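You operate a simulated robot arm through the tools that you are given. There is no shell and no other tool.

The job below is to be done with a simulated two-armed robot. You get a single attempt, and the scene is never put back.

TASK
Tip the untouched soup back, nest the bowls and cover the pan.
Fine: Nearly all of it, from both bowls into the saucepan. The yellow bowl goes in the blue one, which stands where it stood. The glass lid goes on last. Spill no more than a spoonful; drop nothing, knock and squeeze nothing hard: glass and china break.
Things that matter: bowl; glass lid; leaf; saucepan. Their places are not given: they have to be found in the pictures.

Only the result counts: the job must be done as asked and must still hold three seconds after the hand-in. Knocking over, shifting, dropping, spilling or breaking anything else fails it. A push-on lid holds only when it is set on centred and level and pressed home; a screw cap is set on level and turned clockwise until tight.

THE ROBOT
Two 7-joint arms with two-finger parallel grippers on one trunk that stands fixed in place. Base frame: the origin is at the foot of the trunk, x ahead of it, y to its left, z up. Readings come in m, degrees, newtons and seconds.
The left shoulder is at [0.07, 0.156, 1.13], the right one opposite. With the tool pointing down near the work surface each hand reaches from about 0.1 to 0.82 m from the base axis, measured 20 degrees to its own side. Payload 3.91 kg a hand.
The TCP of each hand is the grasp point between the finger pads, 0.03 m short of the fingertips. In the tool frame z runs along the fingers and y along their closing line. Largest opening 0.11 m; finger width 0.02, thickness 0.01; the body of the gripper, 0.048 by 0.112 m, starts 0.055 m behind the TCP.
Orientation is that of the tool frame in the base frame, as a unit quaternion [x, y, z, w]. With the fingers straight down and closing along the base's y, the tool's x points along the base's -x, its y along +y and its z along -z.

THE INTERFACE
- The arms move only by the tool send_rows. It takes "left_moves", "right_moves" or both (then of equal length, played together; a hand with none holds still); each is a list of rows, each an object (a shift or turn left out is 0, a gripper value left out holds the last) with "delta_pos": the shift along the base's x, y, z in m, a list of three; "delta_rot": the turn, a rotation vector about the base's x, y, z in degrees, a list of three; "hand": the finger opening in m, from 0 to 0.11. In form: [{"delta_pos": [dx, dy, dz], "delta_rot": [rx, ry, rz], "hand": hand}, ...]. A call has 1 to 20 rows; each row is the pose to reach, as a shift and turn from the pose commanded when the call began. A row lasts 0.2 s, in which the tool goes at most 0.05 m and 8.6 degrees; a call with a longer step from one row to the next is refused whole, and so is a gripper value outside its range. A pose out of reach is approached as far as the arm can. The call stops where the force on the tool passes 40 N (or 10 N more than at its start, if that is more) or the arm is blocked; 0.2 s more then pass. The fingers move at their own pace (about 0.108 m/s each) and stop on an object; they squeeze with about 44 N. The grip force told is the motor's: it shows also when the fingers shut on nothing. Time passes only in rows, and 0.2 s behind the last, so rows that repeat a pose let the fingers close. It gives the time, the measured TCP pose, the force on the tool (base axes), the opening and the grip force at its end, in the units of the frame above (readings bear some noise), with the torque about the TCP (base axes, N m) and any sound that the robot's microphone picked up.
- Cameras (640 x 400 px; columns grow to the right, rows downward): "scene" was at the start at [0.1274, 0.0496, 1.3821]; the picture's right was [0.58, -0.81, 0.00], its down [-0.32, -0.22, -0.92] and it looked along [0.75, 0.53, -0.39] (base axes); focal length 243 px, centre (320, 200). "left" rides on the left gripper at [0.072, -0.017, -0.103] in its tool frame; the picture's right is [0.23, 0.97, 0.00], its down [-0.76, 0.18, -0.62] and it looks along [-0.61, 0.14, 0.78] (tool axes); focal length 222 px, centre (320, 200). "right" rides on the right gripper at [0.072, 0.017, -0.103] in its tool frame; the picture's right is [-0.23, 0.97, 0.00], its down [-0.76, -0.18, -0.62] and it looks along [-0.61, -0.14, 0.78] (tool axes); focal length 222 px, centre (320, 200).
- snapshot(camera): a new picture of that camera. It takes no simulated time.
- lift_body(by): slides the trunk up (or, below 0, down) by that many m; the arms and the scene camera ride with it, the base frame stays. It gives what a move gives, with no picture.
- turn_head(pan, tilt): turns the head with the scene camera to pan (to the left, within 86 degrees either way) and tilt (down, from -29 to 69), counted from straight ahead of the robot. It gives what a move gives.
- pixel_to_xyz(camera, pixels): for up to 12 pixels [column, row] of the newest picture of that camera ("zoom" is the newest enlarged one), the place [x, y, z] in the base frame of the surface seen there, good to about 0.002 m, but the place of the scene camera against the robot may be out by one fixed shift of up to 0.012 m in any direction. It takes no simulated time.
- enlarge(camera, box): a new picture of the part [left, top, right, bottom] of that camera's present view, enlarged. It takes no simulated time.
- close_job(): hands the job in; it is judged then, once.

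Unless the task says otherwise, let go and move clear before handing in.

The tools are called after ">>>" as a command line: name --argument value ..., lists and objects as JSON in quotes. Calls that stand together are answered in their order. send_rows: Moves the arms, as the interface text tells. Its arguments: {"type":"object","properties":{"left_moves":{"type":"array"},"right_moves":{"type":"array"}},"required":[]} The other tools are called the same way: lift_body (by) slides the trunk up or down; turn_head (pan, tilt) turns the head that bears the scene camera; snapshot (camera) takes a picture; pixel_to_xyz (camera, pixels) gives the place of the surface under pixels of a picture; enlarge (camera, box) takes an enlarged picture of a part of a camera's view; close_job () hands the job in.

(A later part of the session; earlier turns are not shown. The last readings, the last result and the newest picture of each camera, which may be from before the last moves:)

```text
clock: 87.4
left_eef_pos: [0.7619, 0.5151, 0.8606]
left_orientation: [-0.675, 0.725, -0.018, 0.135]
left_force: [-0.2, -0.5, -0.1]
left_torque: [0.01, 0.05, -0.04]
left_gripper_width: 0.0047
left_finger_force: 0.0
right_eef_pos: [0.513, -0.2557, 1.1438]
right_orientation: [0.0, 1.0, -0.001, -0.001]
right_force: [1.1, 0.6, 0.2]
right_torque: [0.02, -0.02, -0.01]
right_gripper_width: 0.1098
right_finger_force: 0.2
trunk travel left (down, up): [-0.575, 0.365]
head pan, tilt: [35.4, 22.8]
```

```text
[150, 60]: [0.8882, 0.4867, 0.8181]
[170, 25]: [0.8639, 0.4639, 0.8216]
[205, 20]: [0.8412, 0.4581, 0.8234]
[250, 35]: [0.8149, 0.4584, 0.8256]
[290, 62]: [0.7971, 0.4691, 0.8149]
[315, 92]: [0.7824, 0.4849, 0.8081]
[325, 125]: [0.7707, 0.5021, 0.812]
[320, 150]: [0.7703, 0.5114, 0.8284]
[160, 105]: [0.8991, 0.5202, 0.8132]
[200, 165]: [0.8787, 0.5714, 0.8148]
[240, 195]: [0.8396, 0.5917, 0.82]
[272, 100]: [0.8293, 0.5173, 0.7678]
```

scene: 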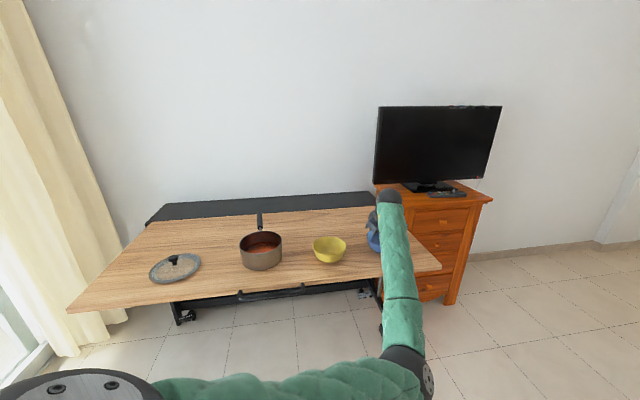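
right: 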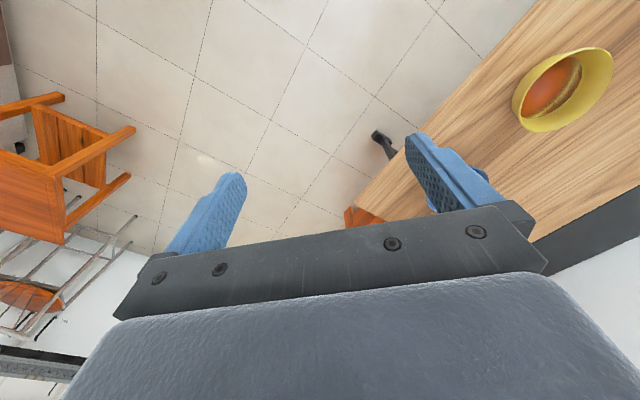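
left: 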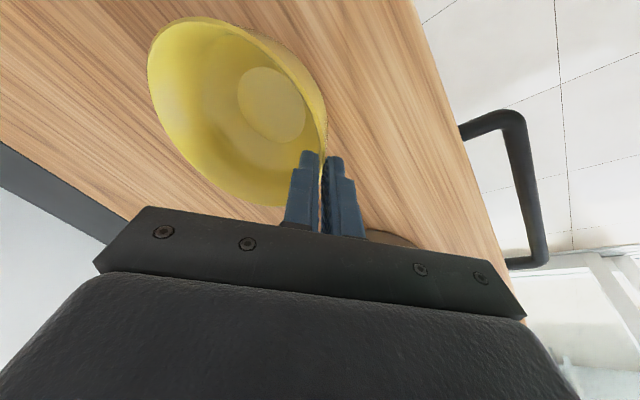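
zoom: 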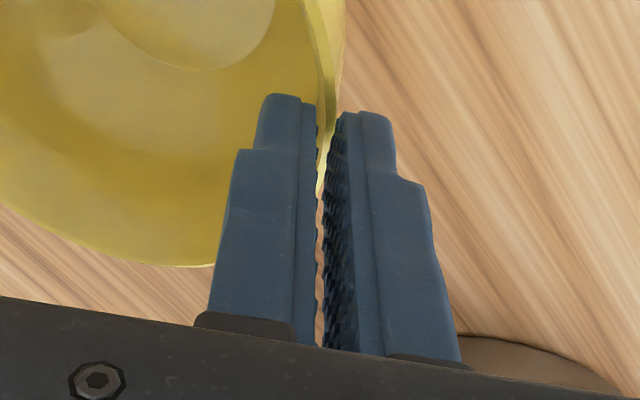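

The rim is tilted about 7°, its near side 8–9 mm up and only loosely caught at the fingertips. My 4 mm command let the squeeze go once the rim slid to a thinner part. I'll lower the hand gently at once so the near side goes back down.

>>> send_rows --left_moves '[{"delta_pos": [0, 0, -0.004]}, {"delta_pos": [0, 0, -0.009]}, {"delta_pos": [0, 0, -0.014]}, {"delta_pos": [0, 0, -0.018]}]'

>>> snapshot --camera "left"

>>> enlarge --camera "left" --box '[130, 0, 370, 170]'

```text
clock: 88.4
left_eef_pos: [0.764, 0.5152, 0.8383]
left_orientation: [-0.676, 0.725, -0.019, 0.133]
left_force: [-0.3, -0.7, 2.3]
left_torque: [-0.07, 0.05, -0.02]
left_gripper_width: 0.0047
left_finger_force: 0.5
right_eef_pos: [0.5157, -0.2569, 1.142]
right_orientation: [-0.001, 1.0, 0.0, -0.001]
right_force: [0.4, 0.1, -0.2]
right_torque: [-0.05, 0.0, 0.01]
right_gripper_width: 0.1099
right_finger_force: 0.0
trunk travel left (down, up): [-0.575, 0.365]
head pan, tilt: [35.4, 22.8]
```

```text
taken
```

left: 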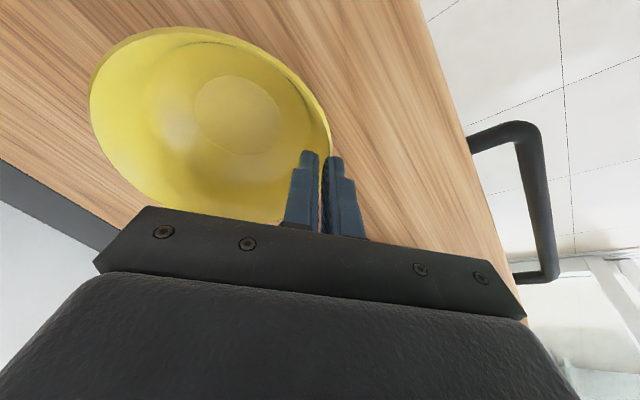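

```text
2.35 times, centred on (250, 85) of left
```

zoom: 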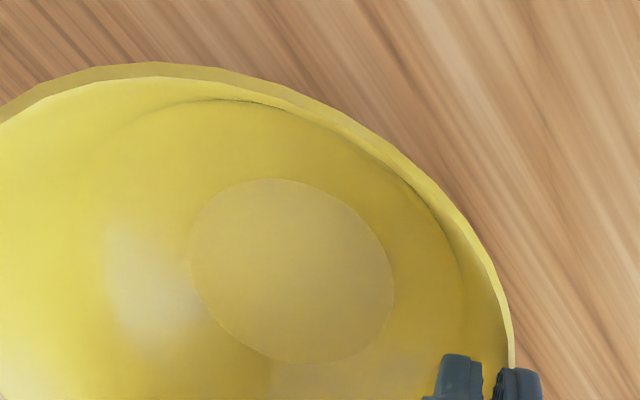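

The hand is down again with a light 2.3 N on it. I'll measure the rim to see how the bowl stands.

>>> pixel_to_xyz --camera "left" --pixels '[[90, 95], [100, 65], [130, 42], [180, 30], [230, 38], [275, 62], [305, 92], [325, 128], [110, 145], [150, 195], [240, 105], [205, 105]]'

>>> enlarge --camera "scene" --box '[270, 205, 398, 285]'

```text
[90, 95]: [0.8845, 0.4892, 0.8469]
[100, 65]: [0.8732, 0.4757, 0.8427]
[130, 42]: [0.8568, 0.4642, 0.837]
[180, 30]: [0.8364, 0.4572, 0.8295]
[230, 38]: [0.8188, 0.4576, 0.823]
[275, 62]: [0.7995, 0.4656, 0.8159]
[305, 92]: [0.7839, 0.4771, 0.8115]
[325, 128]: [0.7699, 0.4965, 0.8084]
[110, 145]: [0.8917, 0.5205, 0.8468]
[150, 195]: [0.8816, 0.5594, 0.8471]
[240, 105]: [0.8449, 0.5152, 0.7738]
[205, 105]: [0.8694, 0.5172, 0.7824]
```

```text
5.00 times, centred on (334, 245) of scene
```

zoom: 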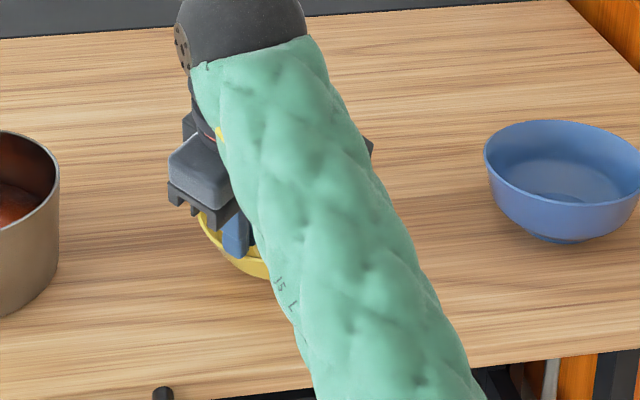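

The near rim is now pressed 12 mm down and the far side raised, because the rim is wedged between the fingers. Rather than release it in that state, I'll raise the hand slowly so gravity brings the bowl back level.

>>> send_rows --left_moves '[{"delta_pos": [0, 0, 0.001]}, {"delta_pos": [0, 0, 0.002]}, {"delta_pos": [0, 0, 0.003]}, {"delta_pos": [0, 0, 0.004]}]'

>>> snapshot --camera "left"

```text
clock: 89.4
left_eef_pos: [0.7612, 0.5153, 0.8456]
left_orientation: [-0.676, 0.724, -0.018, 0.135]
left_force: [1.0, -0.2, 1.2]
left_torque: [0.03, -0.01, -0.01]
left_gripper_width: 0.0046
left_finger_force: 0.9
right_eef_pos: [0.5145, -0.2577, 1.1429]
right_orientation: [0.0, 1.0, 0.0, 0.0]
right_force: [0.3, 0.0, 0.4]
right_torque: [-0.04, -0.01, 0.02]
right_gripper_width: 0.1101
right_finger_force: 0.1
trunk travel left (down, up): [-0.575, 0.365]
head pan, tilt: [35.4, 22.8]
```

```text
taken
```

left: 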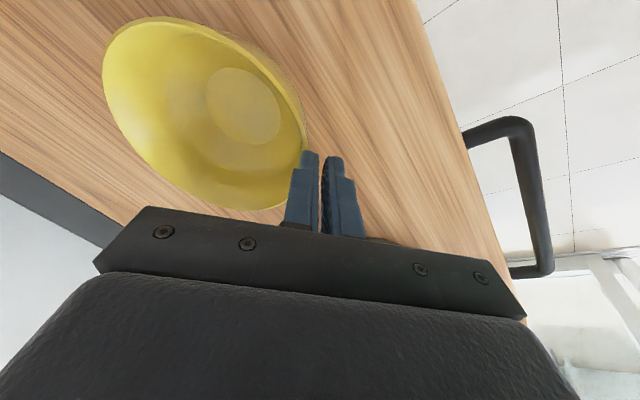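

The bowl looks level again and out of the fingers, its rim just beside the left finger near (303,150). I'll measure it.

>>> pixel_to_xyz --camera "left" --pixels '[[103, 60], [120, 28], [160, 17], [210, 28], [255, 52], [285, 82], [302, 115], [305, 145], [120, 110], [160, 165], [220, 203], [245, 100]]'

>>> enlarge --camera "left" --box '[230, 100, 390, 260]'

```text
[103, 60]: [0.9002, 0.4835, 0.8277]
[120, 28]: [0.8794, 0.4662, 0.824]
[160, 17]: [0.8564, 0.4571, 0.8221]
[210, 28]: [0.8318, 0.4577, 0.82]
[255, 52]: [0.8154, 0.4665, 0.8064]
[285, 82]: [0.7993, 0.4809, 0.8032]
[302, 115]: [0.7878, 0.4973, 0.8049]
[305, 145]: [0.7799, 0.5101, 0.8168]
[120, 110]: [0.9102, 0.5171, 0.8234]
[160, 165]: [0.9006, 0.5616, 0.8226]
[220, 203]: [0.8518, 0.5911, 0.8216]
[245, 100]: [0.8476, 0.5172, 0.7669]
```

```text
2.50 times, centred on (310, 180) of left
```

zoom: 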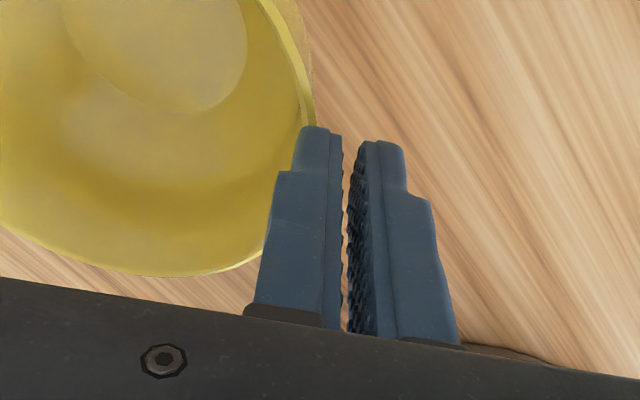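

The bowl stands at about (0.8445, 0.5235), and one fingertip is only resting on its near rim with about 1 N. I'll raise the hand straight up clear of it.

>>> send_rows --left_moves '[{"delta_pos": [0, 0, 0.001]}, {"delta_pos": [0, 0, 0.003]}, {"delta_pos": [0, 0, 0.006]}, {"delta_pos": [0, 0, 0.015]}, {"delta_pos": [-0.005, 0, 0.035]}, {"delta_pos": [-0.02, -0.01, 0.065], "hand": 0.03}, {"delta_pos": [-0.03, -0.02, 0.09], "hand": 0.04}, {"delta_pos": [-0.03, -0.02, 0.09], "hand": 0.04}]'

>>> snapshot --camera "left"

>>> enlarge --camera "scene" --box '[250, 200, 410, 300]'

```text
clock: 91.2
left_eef_pos: [0.7304, 0.495, 0.936]
left_orientation: [-0.676, 0.724, -0.018, 0.134]
left_force: [0.0, 0.8, -0.5]
left_torque: [0.0, 0.0, 0.01]
left_gripper_width: 0.0402
left_finger_force: 0.1
right_eef_pos: [0.5136, -0.2558, 1.1443]
right_orientation: [-0.001, 1.0, 0.0, 0.0]
right_force: [0.8, -0.5, -0.1]
right_torque: [-0.01, -0.01, 0.01]
right_gripper_width: 0.1099
right_finger_force: 0.2
trunk travel left (down, up): [-0.575, 0.365]
head pan, tilt: [35.4, 22.8]
```

```text
taken
```

left: 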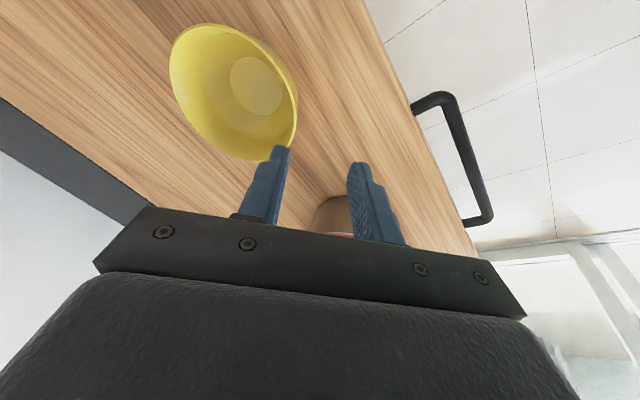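

```text
4.00 times, centred on (330, 250) of scene
```

zoom: 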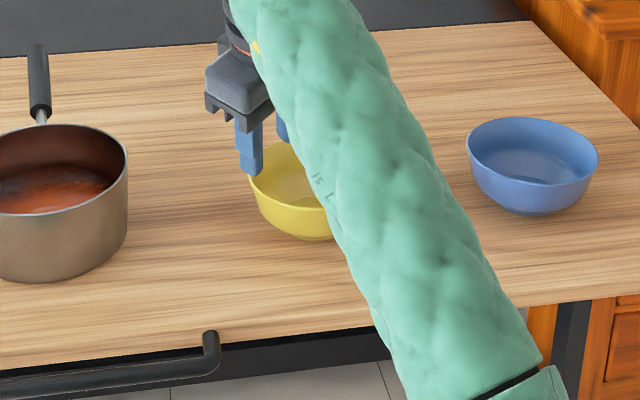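

The bowl stands on the table undamaged, with no sound reported. For nesting I'll use a medium-depth grip of about 18 mm and keep the fingers commanded shut so the squeeze holds. First I'll re-measure the bowl.

>>> enlarge --camera "left" --box '[130, 0, 370, 170]'

```text
2.35 times, centred on (250, 85) of left
```

zoom: 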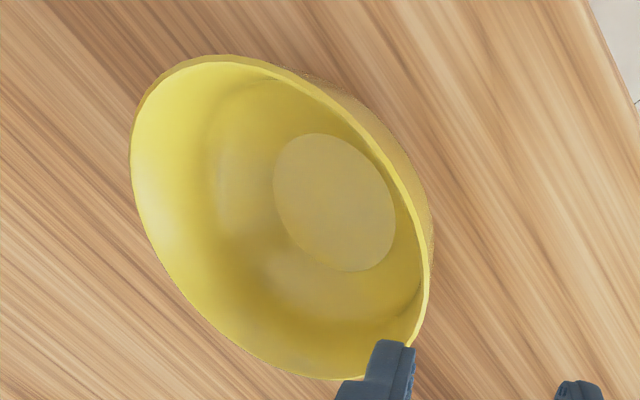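

>>> pixel_to_xyz --camera "zoom" --pixels '[[133, 145], [155, 85], [210, 59], [270, 68], [330, 103], [380, 155], [412, 210], [427, 255], [425, 300], [412, 335], [150, 240], [230, 340]]'

```text
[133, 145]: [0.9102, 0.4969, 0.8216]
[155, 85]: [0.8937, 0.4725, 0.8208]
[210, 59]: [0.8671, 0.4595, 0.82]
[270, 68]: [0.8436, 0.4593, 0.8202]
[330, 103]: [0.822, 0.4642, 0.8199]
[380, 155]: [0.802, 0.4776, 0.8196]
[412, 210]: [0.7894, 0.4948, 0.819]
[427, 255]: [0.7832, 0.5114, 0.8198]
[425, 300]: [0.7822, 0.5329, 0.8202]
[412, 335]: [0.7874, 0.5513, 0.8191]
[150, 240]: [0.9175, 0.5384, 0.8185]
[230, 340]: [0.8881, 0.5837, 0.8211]
```

The yellow centre is now (0.850, 0.526), level and unharmed. I'll straddle its near rim again with about 18 mm of overlap.

>>> send_rows --left_moves '[{"delta_pos": [0.01, 0.0067, -0.009]}, {"delta_pos": [0.022, 0.0147, -0.019]}, {"delta_pos": [0.0302, 0.0201, -0.0267]}, {"delta_pos": [0.0342, 0.0229, -0.0443]}, {"delta_pos": [0.0386, 0.026, -0.0636]}, {"delta_pos": [0.0425, 0.0288, -0.081]}, {"delta_pos": [0.0459, 0.0312, -0.0957]}, {"delta_pos": [0.0477, 0.0325, -0.1038]}, {"delta_pos": [0.0477, 0.0325, -0.1038]}, {"delta_pos": [0.0477, 0.0325, -0.1038]}]'

>>> snapshot --camera "left"

```text
clock: 93.4
left_eef_pos: [0.7809, 0.5245, 0.8314]
left_orientation: [-0.676, 0.724, -0.019, 0.134]
left_force: [0.1, 0.5, -0.4]
left_torque: [0.02, 0.01, 0.0]
left_gripper_width: 0.0401
left_finger_force: 0.1
right_eef_pos: [0.513, -0.2565, 1.1431]
right_orientation: [0.0, 1.0, 0.001, 0.0]
right_force: [-0.9, 0.1, 0.6]
right_torque: [0.01, -0.03, 0.03]
right_gripper_width: 0.1101
right_finger_force: 0.0
trunk travel left (down, up): [-0.575, 0.365]
head pan, tilt: [35.4, 22.8]
```

```text
taken
```

left: 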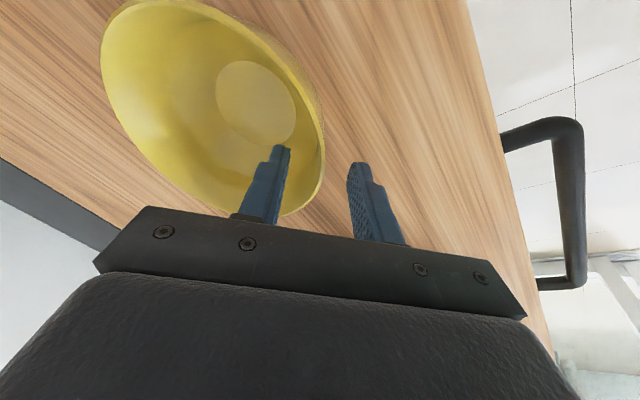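

The wall is between the fingers with no contact yet. I'll close in small steps and let the command go to zero so the grip stays firm.

>>> send_rows --left_moves '[{"hand": 0.03}, {"hand": 0.022}, {"hand": 0.016}, {"hand": 0.012}, {"hand": 0.009}, {"hand": 0.007}, {"hand": 0.005}, {"hand": 0.002}, {"hand": 0.0}]'

>>> snapshot --camera "left"

```text
clock: 95.4
left_eef_pos: [0.7821, 0.5254, 0.8337]
left_orientation: [-0.676, 0.724, -0.018, 0.136]
left_force: [4.6, -2.0, 8.0]
left_torque: [0.29, -0.9, -0.26]
left_gripper_width: 0.006
left_finger_force: 44.1
right_eef_pos: [0.5131, -0.2574, 1.1445]
right_orientation: [0.0, 1.0, 0.0, 0.0]
right_force: [0.7, 0.0, 0.0]
right_torque: [0.02, -0.02, -0.02]
right_gripper_width: 0.1098
right_finger_force: 0.0
trunk travel left (down, up): [-0.575, 0.365]
head pan, tilt: [35.4, 22.8]
```

```text
taken
```

left: 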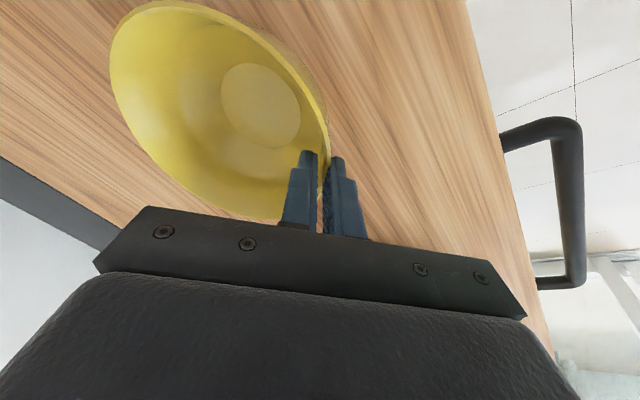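

It is gripped at 6 mm with 44 N, and an upward 8 N suggests the bowl wants to tip its far side down slightly. I'll lift only 12 mm and check.

>>> send_rows --left_moves '[{"delta_pos": [0, 0, 0.002]}, {"delta_pos": [0, 0, 0.004]}, {"delta_pos": [0, 0, 0.006]}, {"delta_pos": [0, 0, 0.009]}, {"delta_pos": [0, 0, 0.012]}, {"delta_pos": [0, 0, 0.012]}]'

>>> snapshot --camera "left"

```text
clock: 96.8
left_eef_pos: [0.7802, 0.5264, 0.8437]
left_orientation: [-0.676, 0.724, -0.018, 0.135]
left_force: [3.8, -0.1, 4.1]
left_torque: [0.01, -0.83, 0.03]
left_gripper_width: 0.004
left_finger_force: 44.1
right_eef_pos: [0.5123, -0.2569, 1.1438]
right_orientation: [0.0, 1.0, 0.0, 0.0]
right_force: [0.1, 0.2, 0.8]
right_torque: [-0.02, -0.02, -0.01]
right_gripper_width: 0.11
right_finger_force: 0.2
trunk travel left (down, up): [-0.575, 0.365]
head pan, tilt: [35.4, 22.8]
```

```text
taken
```

left: 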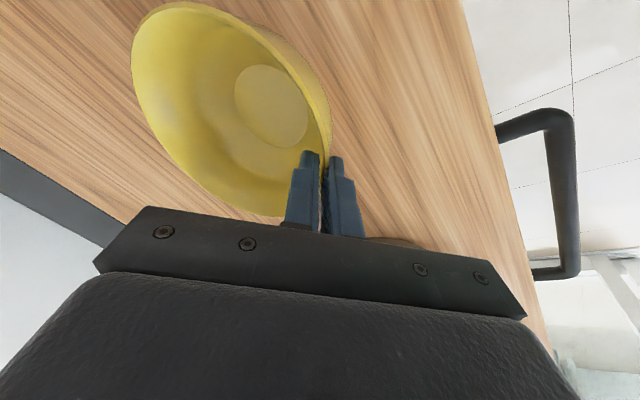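

Width is down to 4 mm and there's still torque, so the bowl's far side is probably on the table. I'll measure the rim to see its tilt.

>>> enlarge --camera "left" --box '[120, 0, 360, 170]'

>>> pixel_to_xyz --camera "left" --pixels '[[132, 45], [140, 18], [170, 4], [200, 6], [245, 26], [280, 55], [305, 85], [325, 125], [140, 90], [170, 145], [230, 203], [272, 105]]'

```text
2.35 times, centred on (240, 85) of left
```

zoom: 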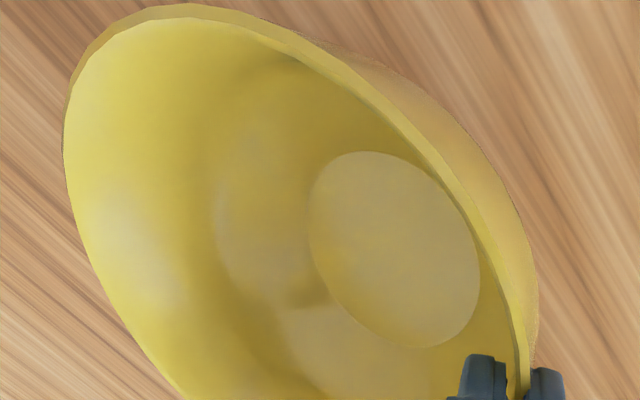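

```text
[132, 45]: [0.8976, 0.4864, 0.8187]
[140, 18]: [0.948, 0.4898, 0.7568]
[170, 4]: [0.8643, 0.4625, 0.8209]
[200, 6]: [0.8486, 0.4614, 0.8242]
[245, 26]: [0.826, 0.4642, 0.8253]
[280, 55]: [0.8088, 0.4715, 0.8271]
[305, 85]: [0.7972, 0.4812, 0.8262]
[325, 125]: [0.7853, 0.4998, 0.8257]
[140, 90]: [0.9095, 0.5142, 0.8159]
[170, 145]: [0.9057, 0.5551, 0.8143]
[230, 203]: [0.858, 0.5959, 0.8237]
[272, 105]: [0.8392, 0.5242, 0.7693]
```

The far foot edge still rests on the table and the near rim is up 9 mm, as the wall aligns itself with the pads. I'll raise a few more millimetres and watch whether the whole weight comes onto the hand.

>>> send_rows --left_moves '[{"delta_pos": [0, 0, 0.002]}, {"delta_pos": [0, 0, 0.004]}, {"delta_pos": [0, 0, 0.004]}]'

>>> snapshot --camera "left"

>>> pixel_to_xyz --camera "left" --pixels '[[132, 45], [170, 8], [200, 8], [245, 28], [280, 55], [305, 85], [325, 125], [145, 90], [175, 145], [230, 203], [272, 105], [320, 145]]'

```text
clock: 97.6
left_eef_pos: [0.7802, 0.5263, 0.8483]
left_orientation: [-0.677, 0.724, -0.018, 0.134]
left_force: [2.9, -0.3, 4.0]
left_torque: [-0.09, -0.8, -0.03]
left_gripper_width: 0.0033
left_finger_force: 43.3
right_eef_pos: [0.5122, -0.257, 1.1437]
right_orientation: [0.0, 1.0, 0.0, 0.001]
right_force: [0.4, 0.5, 0.3]
right_torque: [0.02, 0.01, -0.02]
right_gripper_width: 0.11
right_finger_force: 0.0
trunk travel left (down, up): [-0.575, 0.365]
head pan, tilt: [35.4, 22.8]
```

```text
taken
```

left: 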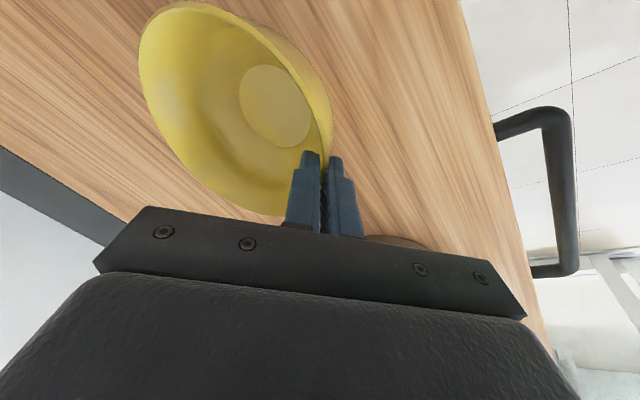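

```text
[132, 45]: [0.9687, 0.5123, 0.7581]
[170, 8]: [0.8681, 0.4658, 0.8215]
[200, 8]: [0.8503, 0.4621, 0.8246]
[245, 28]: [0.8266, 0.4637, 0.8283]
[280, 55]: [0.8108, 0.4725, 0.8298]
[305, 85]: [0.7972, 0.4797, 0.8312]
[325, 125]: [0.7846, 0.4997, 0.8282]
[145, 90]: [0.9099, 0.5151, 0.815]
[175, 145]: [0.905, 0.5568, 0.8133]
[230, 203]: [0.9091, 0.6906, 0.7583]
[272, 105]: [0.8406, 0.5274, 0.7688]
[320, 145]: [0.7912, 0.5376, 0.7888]
```

The width has fallen to 3.3 mm, so the wall is creeping out because my pads lean 12° while the wall needs about 24°. I'll set the bowl back down, open, and regrip with 12° more forward lean.

>>> send_rows --left_moves '[{"delta_pos": [0, 0, -0.004]}, {"delta_pos": [0, 0, -0.008]}, {"delta_pos": [0, 0, -0.012]}, {"delta_pos": [0, 0, -0.0145]}, {"delta_pos": [0, 0, -0.0145]}]'

>>> snapshot --camera "left"

```text
clock: 98.8
left_eef_pos: [0.7799, 0.5271, 0.8361]
left_orientation: [-0.676, 0.724, -0.019, 0.135]
left_force: [-5.2, -0.4, 9.9]
left_torque: [0.06, -0.78, -0.05]
left_gripper_width: 0.0056
left_finger_force: 43.6
right_eef_pos: [0.5128, -0.2571, 1.1445]
right_orientation: [0.0, 1.0, 0.0, 0.0]
right_force: [0.4, 0.2, -0.2]
right_torque: [0.04, -0.01, -0.02]
right_gripper_width: 0.1099
right_finger_force: 0.0
trunk travel left (down, up): [-0.575, 0.365]
head pan, tilt: [35.4, 22.8]
```

```text
taken
```

left: 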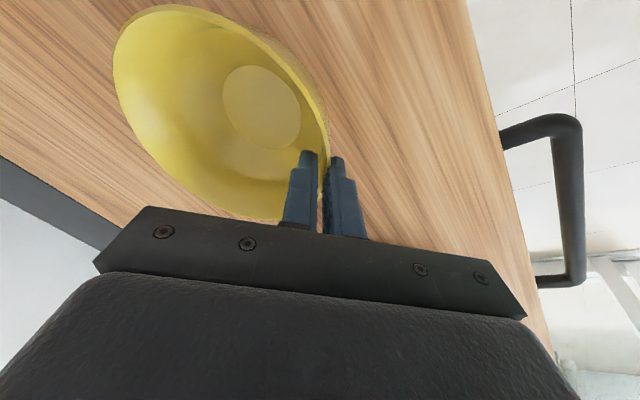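

The bowl is flat on the table again. I'll open the fingers gently and back off upward.

>>> send_rows --left_moves '[{"hand": 0.007}, {"hand": 0.009}, {"hand": 0.012}, {"hand": 0.018}, {"hand": 0.028}, {"hand": 0.04}, {"hand": 0.04}, {"delta_pos": [-0.0022, -0.0016, 0.0096]}, {"delta_pos": [-0.0066, -0.0047, 0.0289]}, {"delta_pos": [-0.011, -0.0078, 0.0482]}, {"delta_pos": [-0.0154, -0.0109, 0.0674]}, {"delta_pos": [-0.0175, -0.0124, 0.0771]}]'

>>> snapshot --camera "left"

>>> enlarge --camera "left" --box '[130, 0, 370, 170]'

```text
clock: 101.4
left_eef_pos: [0.764, 0.5146, 0.9106]
left_orientation: [-0.676, 0.724, -0.019, 0.134]
left_force: [-0.8, 0.4, 0.7]
left_torque: [0.0, 0.0, -0.02]
left_gripper_width: 0.0399
left_finger_force: 0.0
right_eef_pos: [0.5138, -0.2572, 1.1443]
right_orientation: [0.0, 1.0, 0.0, 0.0]
right_force: [-0.1, -0.3, 0.3]
right_torque: [0.03, 0.01, 0.01]
right_gripper_width: 0.1101
right_finger_force: 0.1
trunk travel left (down, up): [-0.575, 0.365]
head pan, tilt: [35.4, 22.8]
```

```text
taken
```

left: 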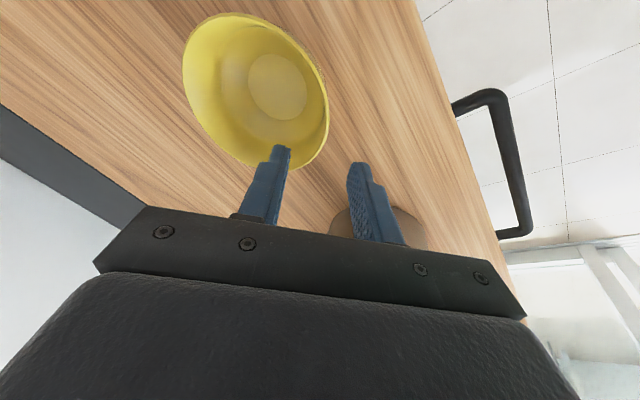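

```text
2.35 times, centred on (250, 85) of left
```

zoom: 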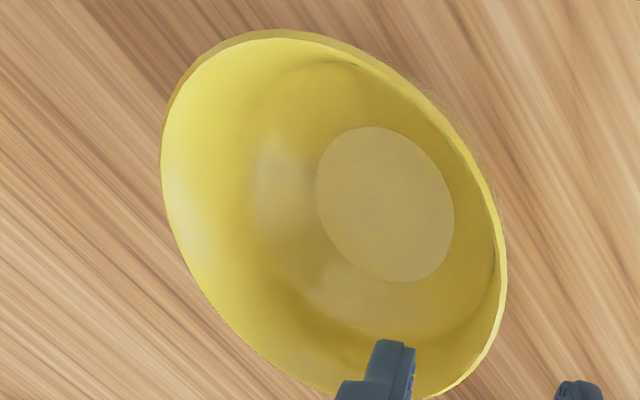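

>>> pixel_to_xyz --camera "zoom" --pixels '[[164, 150], [185, 80], [240, 38], [300, 36], [370, 63], [430, 112], [475, 170], [498, 230], [502, 285], [490, 335], [175, 235], [250, 340]]'

```text
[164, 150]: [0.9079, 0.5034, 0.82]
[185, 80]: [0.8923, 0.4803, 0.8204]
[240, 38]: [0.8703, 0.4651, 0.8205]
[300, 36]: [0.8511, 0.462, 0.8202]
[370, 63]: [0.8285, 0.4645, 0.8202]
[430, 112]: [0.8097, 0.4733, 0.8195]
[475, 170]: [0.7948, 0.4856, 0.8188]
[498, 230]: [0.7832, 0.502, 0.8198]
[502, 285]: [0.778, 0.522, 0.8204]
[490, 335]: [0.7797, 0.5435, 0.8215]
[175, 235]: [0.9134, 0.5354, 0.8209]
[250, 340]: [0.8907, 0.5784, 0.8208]
```

The yellow bowl stands level with its centre at (0.846, 0.529). I'll lean the hand 12° further forward so the pads lie flat on the wall, and straddle the rim again with about 15 mm of overlap.

>>> send_rows --left_moves '[{"delta_pos": [-0.006, 0.001, -0.001], "delta_rot": [-0.26, -2.99, 0]}, {"delta_pos": [-0.011, 0.002, -0.003], "delta_rot": [-0.53, -5.98, 0]}, {"delta_pos": [-0.017, 0.003, -0.004], "delta_rot": [-0.79, -8.96, 0]}, {"delta_pos": [-0.0221, 0.0045, -0.0056], "delta_rot": [-1.05, -11.95, 0]}, {"delta_pos": [-0.0155, 0.0067, -0.02], "delta_rot": [-1.05, -11.95, 0]}, {"delta_pos": [-0.0073, 0.0094, -0.0379], "delta_rot": [-1.05, -11.95, 0]}, {"delta_pos": [0.001, 0.0122, -0.0559], "delta_rot": [-1.05, -11.95, 0]}, {"delta_pos": [0.0072, 0.0142, -0.0695], "delta_rot": [-1.05, -11.95, 0]}, {"delta_pos": [0.011, 0.0155, -0.0776], "delta_rot": [-1.05, -11.95, 0]}, {"delta_pos": [0.011, 0.0155, -0.0776], "delta_rot": [-1.05, -11.95, 0]}, {"delta_pos": [0.011, 0.0155, -0.0776], "delta_rot": [-1.05, -11.95, 0]}]'

>>> snapshot --camera "left"

```text
clock: 103.8
left_eef_pos: [0.7735, 0.5286, 0.8322]
left_orientation: [-0.671, 0.706, -0.095, 0.204]
left_force: [1.2, -0.4, -0.1]
left_torque: [0.02, 0.01, -0.01]
left_gripper_width: 0.0398
left_finger_force: 0.2
right_eef_pos: [0.5137, -0.2577, 1.1433]
right_orientation: [0.0, 1.0, 0.0, 0.0]
right_force: [0.0, 0.3, -0.3]
right_torque: [0.02, 0.01, 0.01]
right_gripper_width: 0.11
right_finger_force: 0.1
trunk travel left (down, up): [-0.575, 0.365]
head pan, tilt: [35.4, 22.8]
```

```text
taken
```

left: 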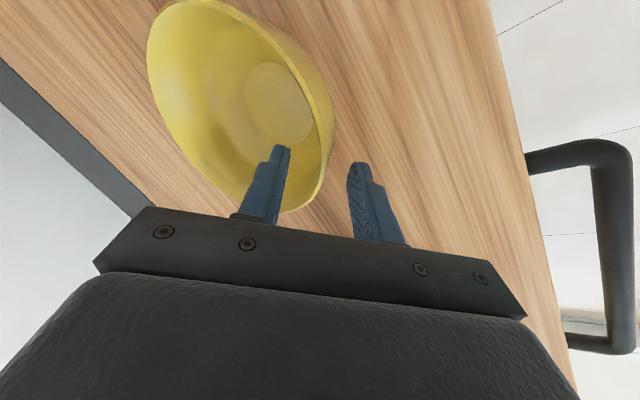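

The wall is between the fingers and the pads now match its lean. I'll close step by step down to a full squeeze.

>>> send_rows --left_moves '[{"hand": 0.03}, {"hand": 0.022}, {"hand": 0.017}, {"hand": 0.013}, {"hand": 0.01}, {"hand": 0.008}, {"hand": 0.006}, {"hand": 0.003}, {"hand": 0.0}]'

>>> snapshot --camera "left"

```text
clock: 105.8
left_eef_pos: [0.7737, 0.5293, 0.8345]
left_orientation: [-0.671, 0.706, -0.095, 0.204]
left_force: [0.8, -0.8, 0.0]
left_torque: [-0.01, 0.02, 0.0]
left_gripper_width: 0.0035
left_finger_force: 42.8
right_eef_pos: [0.5133, -0.257, 1.1435]
right_orientation: [0.0, 1.0, 0.0, 0.0]
right_force: [0.4, -0.2, 0.2]
right_torque: [0.01, -0.01, 0.01]
right_gripper_width: 0.11
right_finger_force: 0.0
trunk travel left (down, up): [-0.575, 0.365]
head pan, tilt: [35.4, 22.8]
```

```text
taken
```

left: 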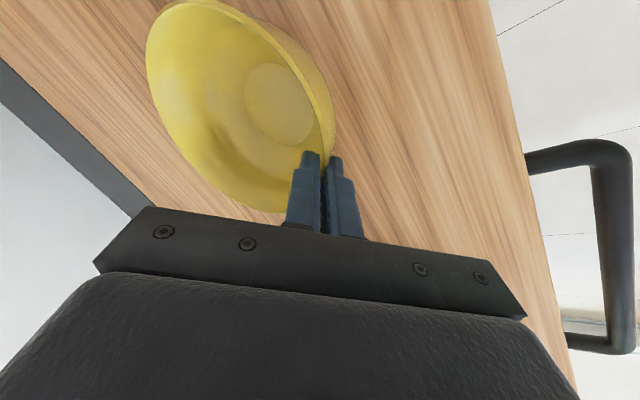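

That closed with almost no side force or torque, at 3.5 mm — the pads sit flush on the wall. I'll lift slowly.

>>> send_rows --left_moves '[{"delta_pos": [0, 0, 0.002]}, {"delta_pos": [0, 0, 0.004]}, {"delta_pos": [0, 0, 0.006]}, {"delta_pos": [0, 0, 0.009]}, {"delta_pos": [0, 0, 0.012]}, {"delta_pos": [0, 0, 0.012]}]'

>>> snapshot --camera "left"

```text
clock: 107.2
left_eef_pos: [0.7722, 0.5303, 0.844]
left_orientation: [-0.672, 0.706, -0.095, 0.203]
left_force: [-0.5, 0.2, -2.7]
left_torque: [0.02, 0.22, 0.01]
left_gripper_width: 0.0032
left_finger_force: 43.1
right_eef_pos: [0.5134, -0.2565, 1.1435]
right_orientation: [-0.001, 1.0, 0.0, 0.0]
right_force: [0.2, 0.4, 0.4]
right_torque: [-0.01, -0.01, 0.0]
right_gripper_width: 0.1101
right_finger_force: 0.1
trunk travel left (down, up): [-0.575, 0.365]
head pan, tilt: [35.4, 22.8]
```

```text
taken
```

left: 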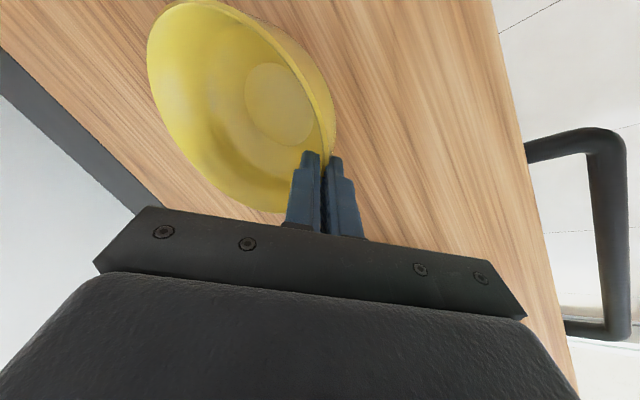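

The bowl is fully lifted (−2.7 N) and hasn't moved in the fingers, so this flush grip is very stable. I'll use that to regrip a little shallower, for a lower release when nesting; first I set it back down.

>>> send_rows --left_moves '[{"delta_pos": [0, 0, -0.004]}, {"delta_pos": [0, 0, -0.008]}, {"delta_pos": [0, 0, -0.0105]}, {"delta_pos": [0, 0, -0.012]}, {"delta_pos": [0, 0, -0.012]}]'

```text
clock: 108.4
left_eef_pos: [0.7737, 0.5321, 0.8328]
left_orientation: [-0.672, 0.706, -0.095, 0.203]
left_force: [0.3, 0.7, -2.8]
left_torque: [0.01, 0.18, -0.02]
left_gripper_width: 0.0032
left_finger_force: 43.1
right_eef_pos: [0.5134, -0.257, 1.1442]
right_orientation: [0.0, 1.0, 0.001, 0.0]
right_force: [0.9, -0.8, -0.1]
right_torque: [0.02, 0.03, -0.01]
right_gripper_width: 0.1102
right_finger_force: 0.1
trunk travel left (down, up): [-0.575, 0.365]
head pan, tilt: [35.4, 22.8]
```

Full weight is still on the hand, so it hasn't touched yet. I'll go down another millimetre or so.

>>> send_rows --left_moves '[{"delta_pos": [0, 0, -0.0005]}, {"delta_pos": [0, 0, -0.001]}, {"delta_pos": [0, 0, -0.001]}]'

```text
clock: 109.2
left_eef_pos: [0.7732, 0.5301, 0.8323]
left_orientation: [-0.672, 0.706, -0.095, 0.203]
left_force: [-0.2, -0.9, 1.7]
left_torque: [-0.06, 0.0, -0.03]
left_gripper_width: 0.003
left_finger_force: 43.0
right_eef_pos: [0.5128, -0.2568, 1.143]
right_orientation: [0.0, 1.0, 0.001, 0.0]
right_force: [-0.2, 0.1, -0.1]
right_torque: [-0.01, 0.01, -0.02]
right_gripper_width: 0.1097
right_finger_force: 0.2
trunk travel left (down, up): [-0.575, 0.365]
head pan, tilt: [35.4, 22.8]
```

Contact at +1.7 N. I'll open a few millimetres, slide the fingers up the wall by 5 mm, and close again.

>>> send_rows --left_moves '[{"hand": 0.005}, {"hand": 0.008}, {"hand": 0.012}, {"hand": 0.012}, {"delta_pos": [-0.001, 0.0001, 0.0023], "hand": 0.012}, {"delta_pos": [-0.002, 0.0002, 0.0046], "hand": 0.012}, {"delta_pos": [-0.002, 0.0002, 0.0046], "hand": 0.012}, {"delta_pos": [-0.002, 0.0002, 0.0046], "hand": 0.009}, {"delta_pos": [-0.002, 0.0002, 0.0046], "hand": 0.006}, {"delta_pos": [-0.002, 0.0002, 0.0046], "hand": 0.003}, {"delta_pos": [-0.002, 0.0002, 0.0046], "hand": 0.0}, {"delta_pos": [-0.002, 0.0002, 0.0046], "hand": 0.0}]'

>>> snapshot --camera "left"

```text
clock: 111.8
left_eef_pos: [0.7705, 0.5293, 0.8364]
left_orientation: [-0.671, 0.706, -0.095, 0.204]
left_force: [0.4, 0.0, 1.3]
left_torque: [0.06, 0.0, 0.0]
left_gripper_width: 0.0031
left_finger_force: 43.4
right_eef_pos: [0.5138, -0.2558, 1.1436]
right_orientation: [-0.001, 1.0, 0.0, 0.0]
right_force: [-0.5, 1.0, -0.1]
right_torque: [0.03, 0.0, -0.02]
right_gripper_width: 0.1099
right_finger_force: 0.1
trunk travel left (down, up): [-0.575, 0.365]
head pan, tilt: [35.4, 22.8]
```

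```text
taken
```

left: 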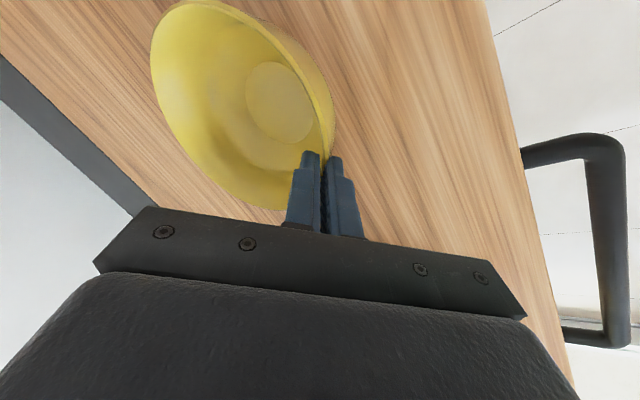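

The shallower grip also closed flush (3.1 mm, 43 N, no torque). I'll test-lift it 12 mm.

>>> send_rows --left_moves '[{"delta_pos": [0, 0, 0.002]}, {"delta_pos": [0, 0, 0.004]}, {"delta_pos": [0, 0, 0.006]}, {"delta_pos": [0, 0, 0.009]}, {"delta_pos": [0, 0, 0.012]}, {"delta_pos": [0, 0, 0.012]}, {"delta_pos": [0, 0, 0.012]}, {"delta_pos": [0, 0, 0.012]}]'

>>> snapshot --camera "left"

>>> enlarge --camera "left" --box '[130, 0, 370, 170]'

```text
clock: 113.6
left_eef_pos: [0.7712, 0.5301, 0.8492]
left_orientation: [-0.672, 0.706, -0.095, 0.203]
left_force: [0.5, -0.5, -2.6]
left_torque: [-0.01, 0.19, 0.02]
left_gripper_width: 0.0032
left_finger_force: 43.4
right_eef_pos: [0.5139, -0.2563, 1.1447]
right_orientation: [0.0, 1.0, -0.001, 0.0]
right_force: [-0.1, 0.4, 0.0]
right_torque: [0.01, -0.01, 0.0]
right_gripper_width: 0.1102
right_finger_force: 0.1
trunk travel left (down, up): [-0.575, 0.365]
head pan, tilt: [35.4, 22.8]
```

```text
taken
```

left: 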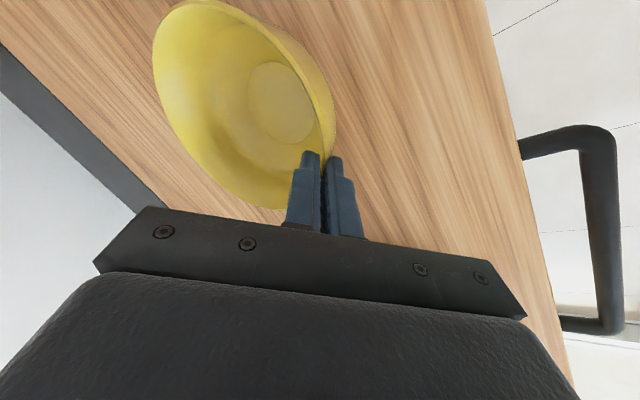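

```text
2.35 times, centred on (250, 85) of left
```

zoom: 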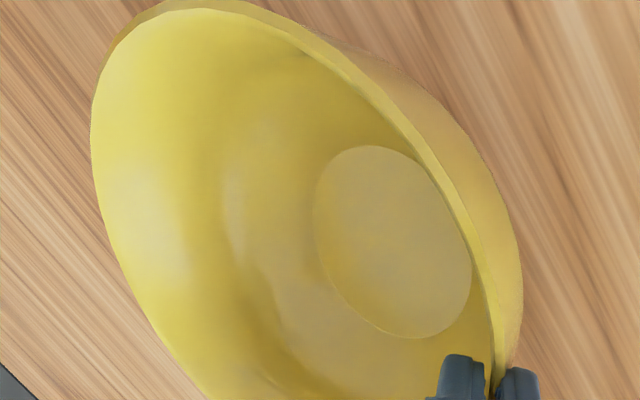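

The bowl hangs steady with its full weight (−2.6 N) on the shallow grip. I'll measure its rim relative to the hand to get its centre and tilt for nesting.

>>> pixel_to_xyz --camera "zoom" --pixels '[[95, 110], [118, 45], [160, 10], [230, 3], [300, 32], [360, 75], [415, 130], [455, 190], [483, 255], [496, 320], [110, 220], [170, 340]]'

```text
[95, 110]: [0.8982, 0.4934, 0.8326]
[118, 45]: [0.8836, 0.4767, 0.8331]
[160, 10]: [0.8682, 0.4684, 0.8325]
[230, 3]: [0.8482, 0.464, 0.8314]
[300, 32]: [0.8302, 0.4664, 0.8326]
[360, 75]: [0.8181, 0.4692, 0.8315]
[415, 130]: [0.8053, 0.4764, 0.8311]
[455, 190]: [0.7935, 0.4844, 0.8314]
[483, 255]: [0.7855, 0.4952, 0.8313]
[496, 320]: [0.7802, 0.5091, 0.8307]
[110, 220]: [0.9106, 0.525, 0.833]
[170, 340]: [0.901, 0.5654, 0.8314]
```

The rim is level to under 1° at z 0.832 and its centre lies (0.072, 0.001) from the TCP, with about 11 mm of finger overlap. I'll raise the bowl and carry it over the blue one, aiming at (1.0213, 0.3587).

>>> send_rows --left_moves '[{"delta_pos": [0, 0, 0.008]}, {"delta_pos": [0, 0, 0.024]}, {"delta_pos": [0.004, -0.004, 0.044]}, {"delta_pos": [0.012, -0.0117, 0.066]}, {"delta_pos": [0.024, -0.0233, 0.086]}, {"delta_pos": [0.04, -0.0389, 0.1]}, {"delta_pos": [0.058, -0.0564, 0.108]}, {"delta_pos": [0.078, -0.0758, 0.11]}, {"delta_pos": [0.098, -0.0952, 0.11]}, {"delta_pos": [0.118, -0.1147, 0.11]}, {"delta_pos": [0.137, -0.1331, 0.11]}, {"delta_pos": [0.153, -0.1487, 0.11]}, {"delta_pos": [0.165, -0.1604, 0.11]}, {"delta_pos": [0.1735, -0.1686, 0.11]}, {"delta_pos": [0.1775, -0.1725, 0.11]}, {"delta_pos": [0.1775, -0.1725, 0.11]}]'

>>> snapshot --camera "left"

>>> enlarge --camera "scene" --box '[300, 190, 428, 270]'

```text
clock: 117.0
left_eef_pos: [0.9494, 0.3569, 0.9591]
left_orientation: [-0.672, 0.706, -0.094, 0.203]
left_force: [-0.1, 0.6, -2.8]
left_torque: [-0.04, 0.17, -0.02]
left_gripper_width: 0.003
left_finger_force: 43.4
right_eef_pos: [0.5132, -0.2565, 1.1444]
right_orientation: [-0.001, 1.0, 0.0, 0.001]
right_force: [1.1, 0.3, 0.3]
right_torque: [-0.02, 0.03, 0.01]
right_gripper_width: 0.1101
right_finger_force: 0.2
trunk travel left (down, up): [-0.575, 0.365]
head pan, tilt: [35.4, 22.8]
```

```text
taken
```

left: 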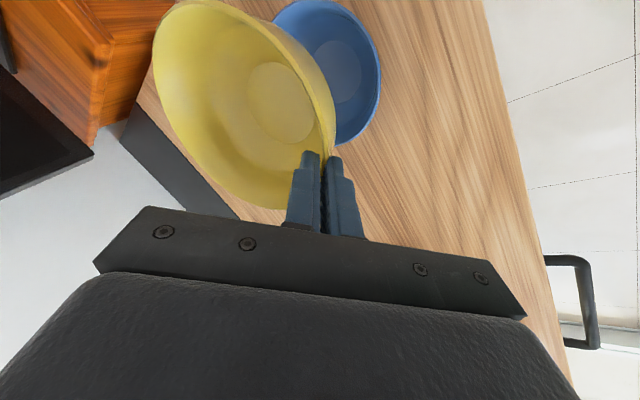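

```text
5.00 times, centred on (364, 230) of scene
```

zoom: 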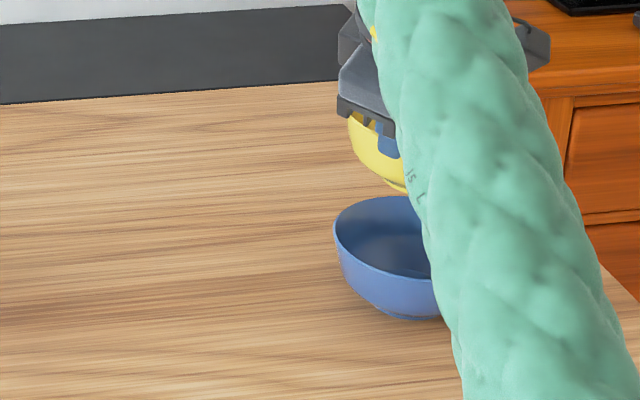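

Both bowls show in the left picture and the yellow one hasn't shifted in the fingers. I'll measure both rims again for alignment.

>>> enlarge --camera "left" --box '[140, 0, 400, 165]'

```text
2.42 times, centred on (270, 82) of left
```

zoom: 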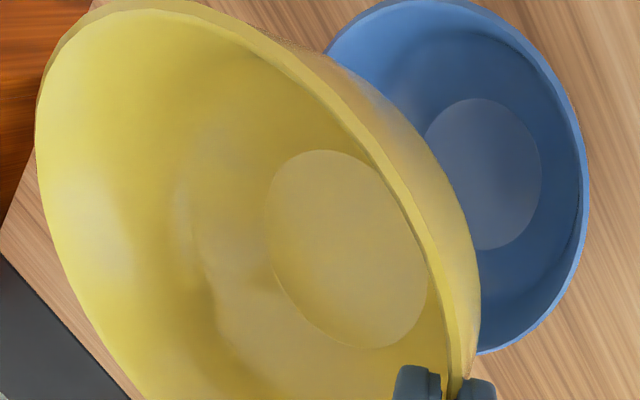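

>>> pixel_to_xyz --camera "zoom" --pixels '[[42, 95], [75, 35], [120, 7], [190, 5], [260, 38], [320, 85], [375, 145], [415, 205], [443, 265], [455, 330], [55, 210], [110, 340]]'

>>> pixel_to_xyz --camera "zoom" --pixels '[[390, 3], [450, 2], [500, 25], [545, 68], [575, 125], [586, 190], [580, 240], [560, 285], [525, 328], [490, 349], [345, 30], [490, 180]]'

```text
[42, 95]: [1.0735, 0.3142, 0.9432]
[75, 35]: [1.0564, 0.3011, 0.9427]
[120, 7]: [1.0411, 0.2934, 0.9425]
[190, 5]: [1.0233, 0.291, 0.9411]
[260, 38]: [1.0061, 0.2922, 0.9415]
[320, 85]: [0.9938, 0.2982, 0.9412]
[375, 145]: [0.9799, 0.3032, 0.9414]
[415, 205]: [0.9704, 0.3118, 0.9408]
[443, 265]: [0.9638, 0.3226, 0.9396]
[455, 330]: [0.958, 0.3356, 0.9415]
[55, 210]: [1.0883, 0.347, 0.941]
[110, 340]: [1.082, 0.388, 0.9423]
```

```text
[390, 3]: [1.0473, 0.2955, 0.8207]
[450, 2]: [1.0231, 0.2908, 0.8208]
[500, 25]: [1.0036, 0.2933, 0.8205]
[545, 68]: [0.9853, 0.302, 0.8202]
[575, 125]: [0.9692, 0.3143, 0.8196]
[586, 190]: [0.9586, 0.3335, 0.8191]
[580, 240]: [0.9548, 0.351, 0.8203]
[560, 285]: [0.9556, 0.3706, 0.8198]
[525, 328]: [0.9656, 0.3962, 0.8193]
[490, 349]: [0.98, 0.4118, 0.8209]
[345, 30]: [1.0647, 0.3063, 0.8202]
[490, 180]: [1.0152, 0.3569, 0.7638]
```

Both circles agree within 1 mm: blue (1.0213, 0.3586), yellow (1.0213, 0.358). I'll tip the far side down about 3°, correct the small offset, and lower the bowl part-way into the blue one.

>>> send_rows --left_moves '[{"delta_pos": [0.0004, 0.0002, 0], "delta_rot": [0.1, 1.16, 0]}, {"delta_pos": [0.0008, 0.0004, -0.004], "delta_rot": [0.2, 2.32, 0]}, {"delta_pos": [0.0011, 0.0006, -0.012], "delta_rot": [0.31, 3.49, 0]}, {"delta_pos": [0.0011, 0.0006, -0.024], "delta_rot": [0.31, 3.49, 0]}, {"delta_pos": [0.0011, 0.0006, -0.037], "delta_rot": [0.31, 3.49, 0]}, {"delta_pos": [0.0011, 0.0006, -0.05], "delta_rot": [0.31, 3.49, 0]}, {"delta_pos": [0.0011, 0.0006, -0.062], "delta_rot": [0.31, 3.49, 0]}, {"delta_pos": [0.0011, 0.0006, -0.073], "delta_rot": [0.31, 3.49, 0]}, {"delta_pos": [0.0011, 0.0006, -0.081], "delta_rot": [0.31, 3.49, 0]}, {"delta_pos": [0.0011, 0.0006, -0.0846], "delta_rot": [0.31, 3.49, 0]}, {"delta_pos": [0.0011, 0.0006, -0.0846], "delta_rot": [0.31, 3.49, 0]}]'

>>> snapshot --camera "left"

>>> enlarge --camera "left" --box '[140, 0, 400, 165]'

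```text
clock: 119.4
left_eef_pos: [0.9518, 0.3586, 0.8745]
left_orientation: [-0.673, 0.713, -0.073, 0.183]
left_force: [-0.1, -1.3, -3.0]
left_torque: [0.01, 0.23, -0.01]
left_gripper_width: 0.0033
left_finger_force: 43.2
right_eef_pos: [0.5142, -0.2563, 1.1435]
right_orientation: [0.001, 1.0, 0.001, 0.0]
right_force: [0.2, 0.6, 0.3]
right_torque: [-0.02, 0.0, 0.04]
right_gripper_width: 0.11
right_finger_force: 0.1
trunk travel left (down, up): [-0.575, 0.365]
head pan, tilt: [35.4, 22.8]
```

```text
taken
```

left: 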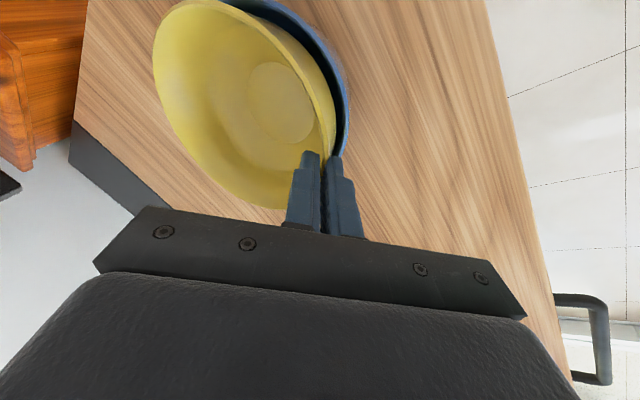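

```text
2.42 times, centred on (270, 82) of left
```

zoom: 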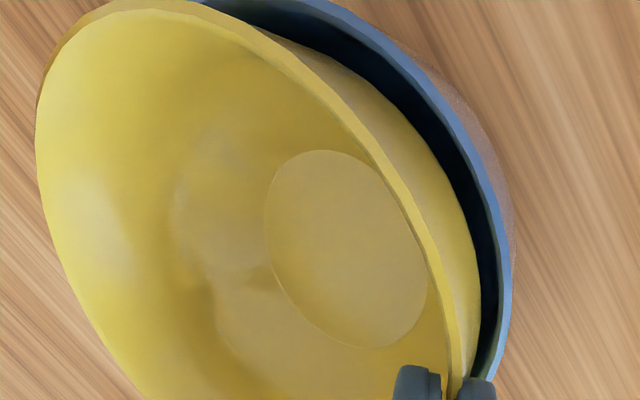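

The yellow bowl is part-way inside the blue one and clear all round. I'll check centring and tilt once more before the last centimetres.

>>> pixel_to_xyz --camera "zoom" --pixels '[[42, 95], [75, 35], [120, 7], [190, 5], [260, 38], [320, 85], [375, 145], [415, 205], [443, 265], [455, 330], [55, 210], [110, 340]]'

>>> pixel_to_xyz --camera "zoom" --pixels '[[320, 8], [370, 35], [420, 85], [460, 140], [490, 200], [505, 260], [502, 320], [490, 368], [465, 180], [475, 230]]'

```text
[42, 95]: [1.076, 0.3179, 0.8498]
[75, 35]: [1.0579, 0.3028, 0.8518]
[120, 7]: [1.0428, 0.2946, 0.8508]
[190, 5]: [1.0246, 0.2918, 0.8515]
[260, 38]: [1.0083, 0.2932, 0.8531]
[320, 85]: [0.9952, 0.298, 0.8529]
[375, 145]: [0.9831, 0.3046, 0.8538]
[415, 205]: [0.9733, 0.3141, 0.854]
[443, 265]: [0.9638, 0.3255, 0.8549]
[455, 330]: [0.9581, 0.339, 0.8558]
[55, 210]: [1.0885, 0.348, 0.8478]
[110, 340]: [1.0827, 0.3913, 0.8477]
```

```text
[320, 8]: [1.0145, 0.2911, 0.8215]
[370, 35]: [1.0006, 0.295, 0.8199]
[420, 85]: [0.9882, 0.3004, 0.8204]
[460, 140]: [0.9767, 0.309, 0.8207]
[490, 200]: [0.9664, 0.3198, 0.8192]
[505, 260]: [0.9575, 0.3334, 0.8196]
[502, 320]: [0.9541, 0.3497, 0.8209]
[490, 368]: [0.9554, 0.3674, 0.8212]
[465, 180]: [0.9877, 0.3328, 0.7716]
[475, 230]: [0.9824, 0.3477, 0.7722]
```

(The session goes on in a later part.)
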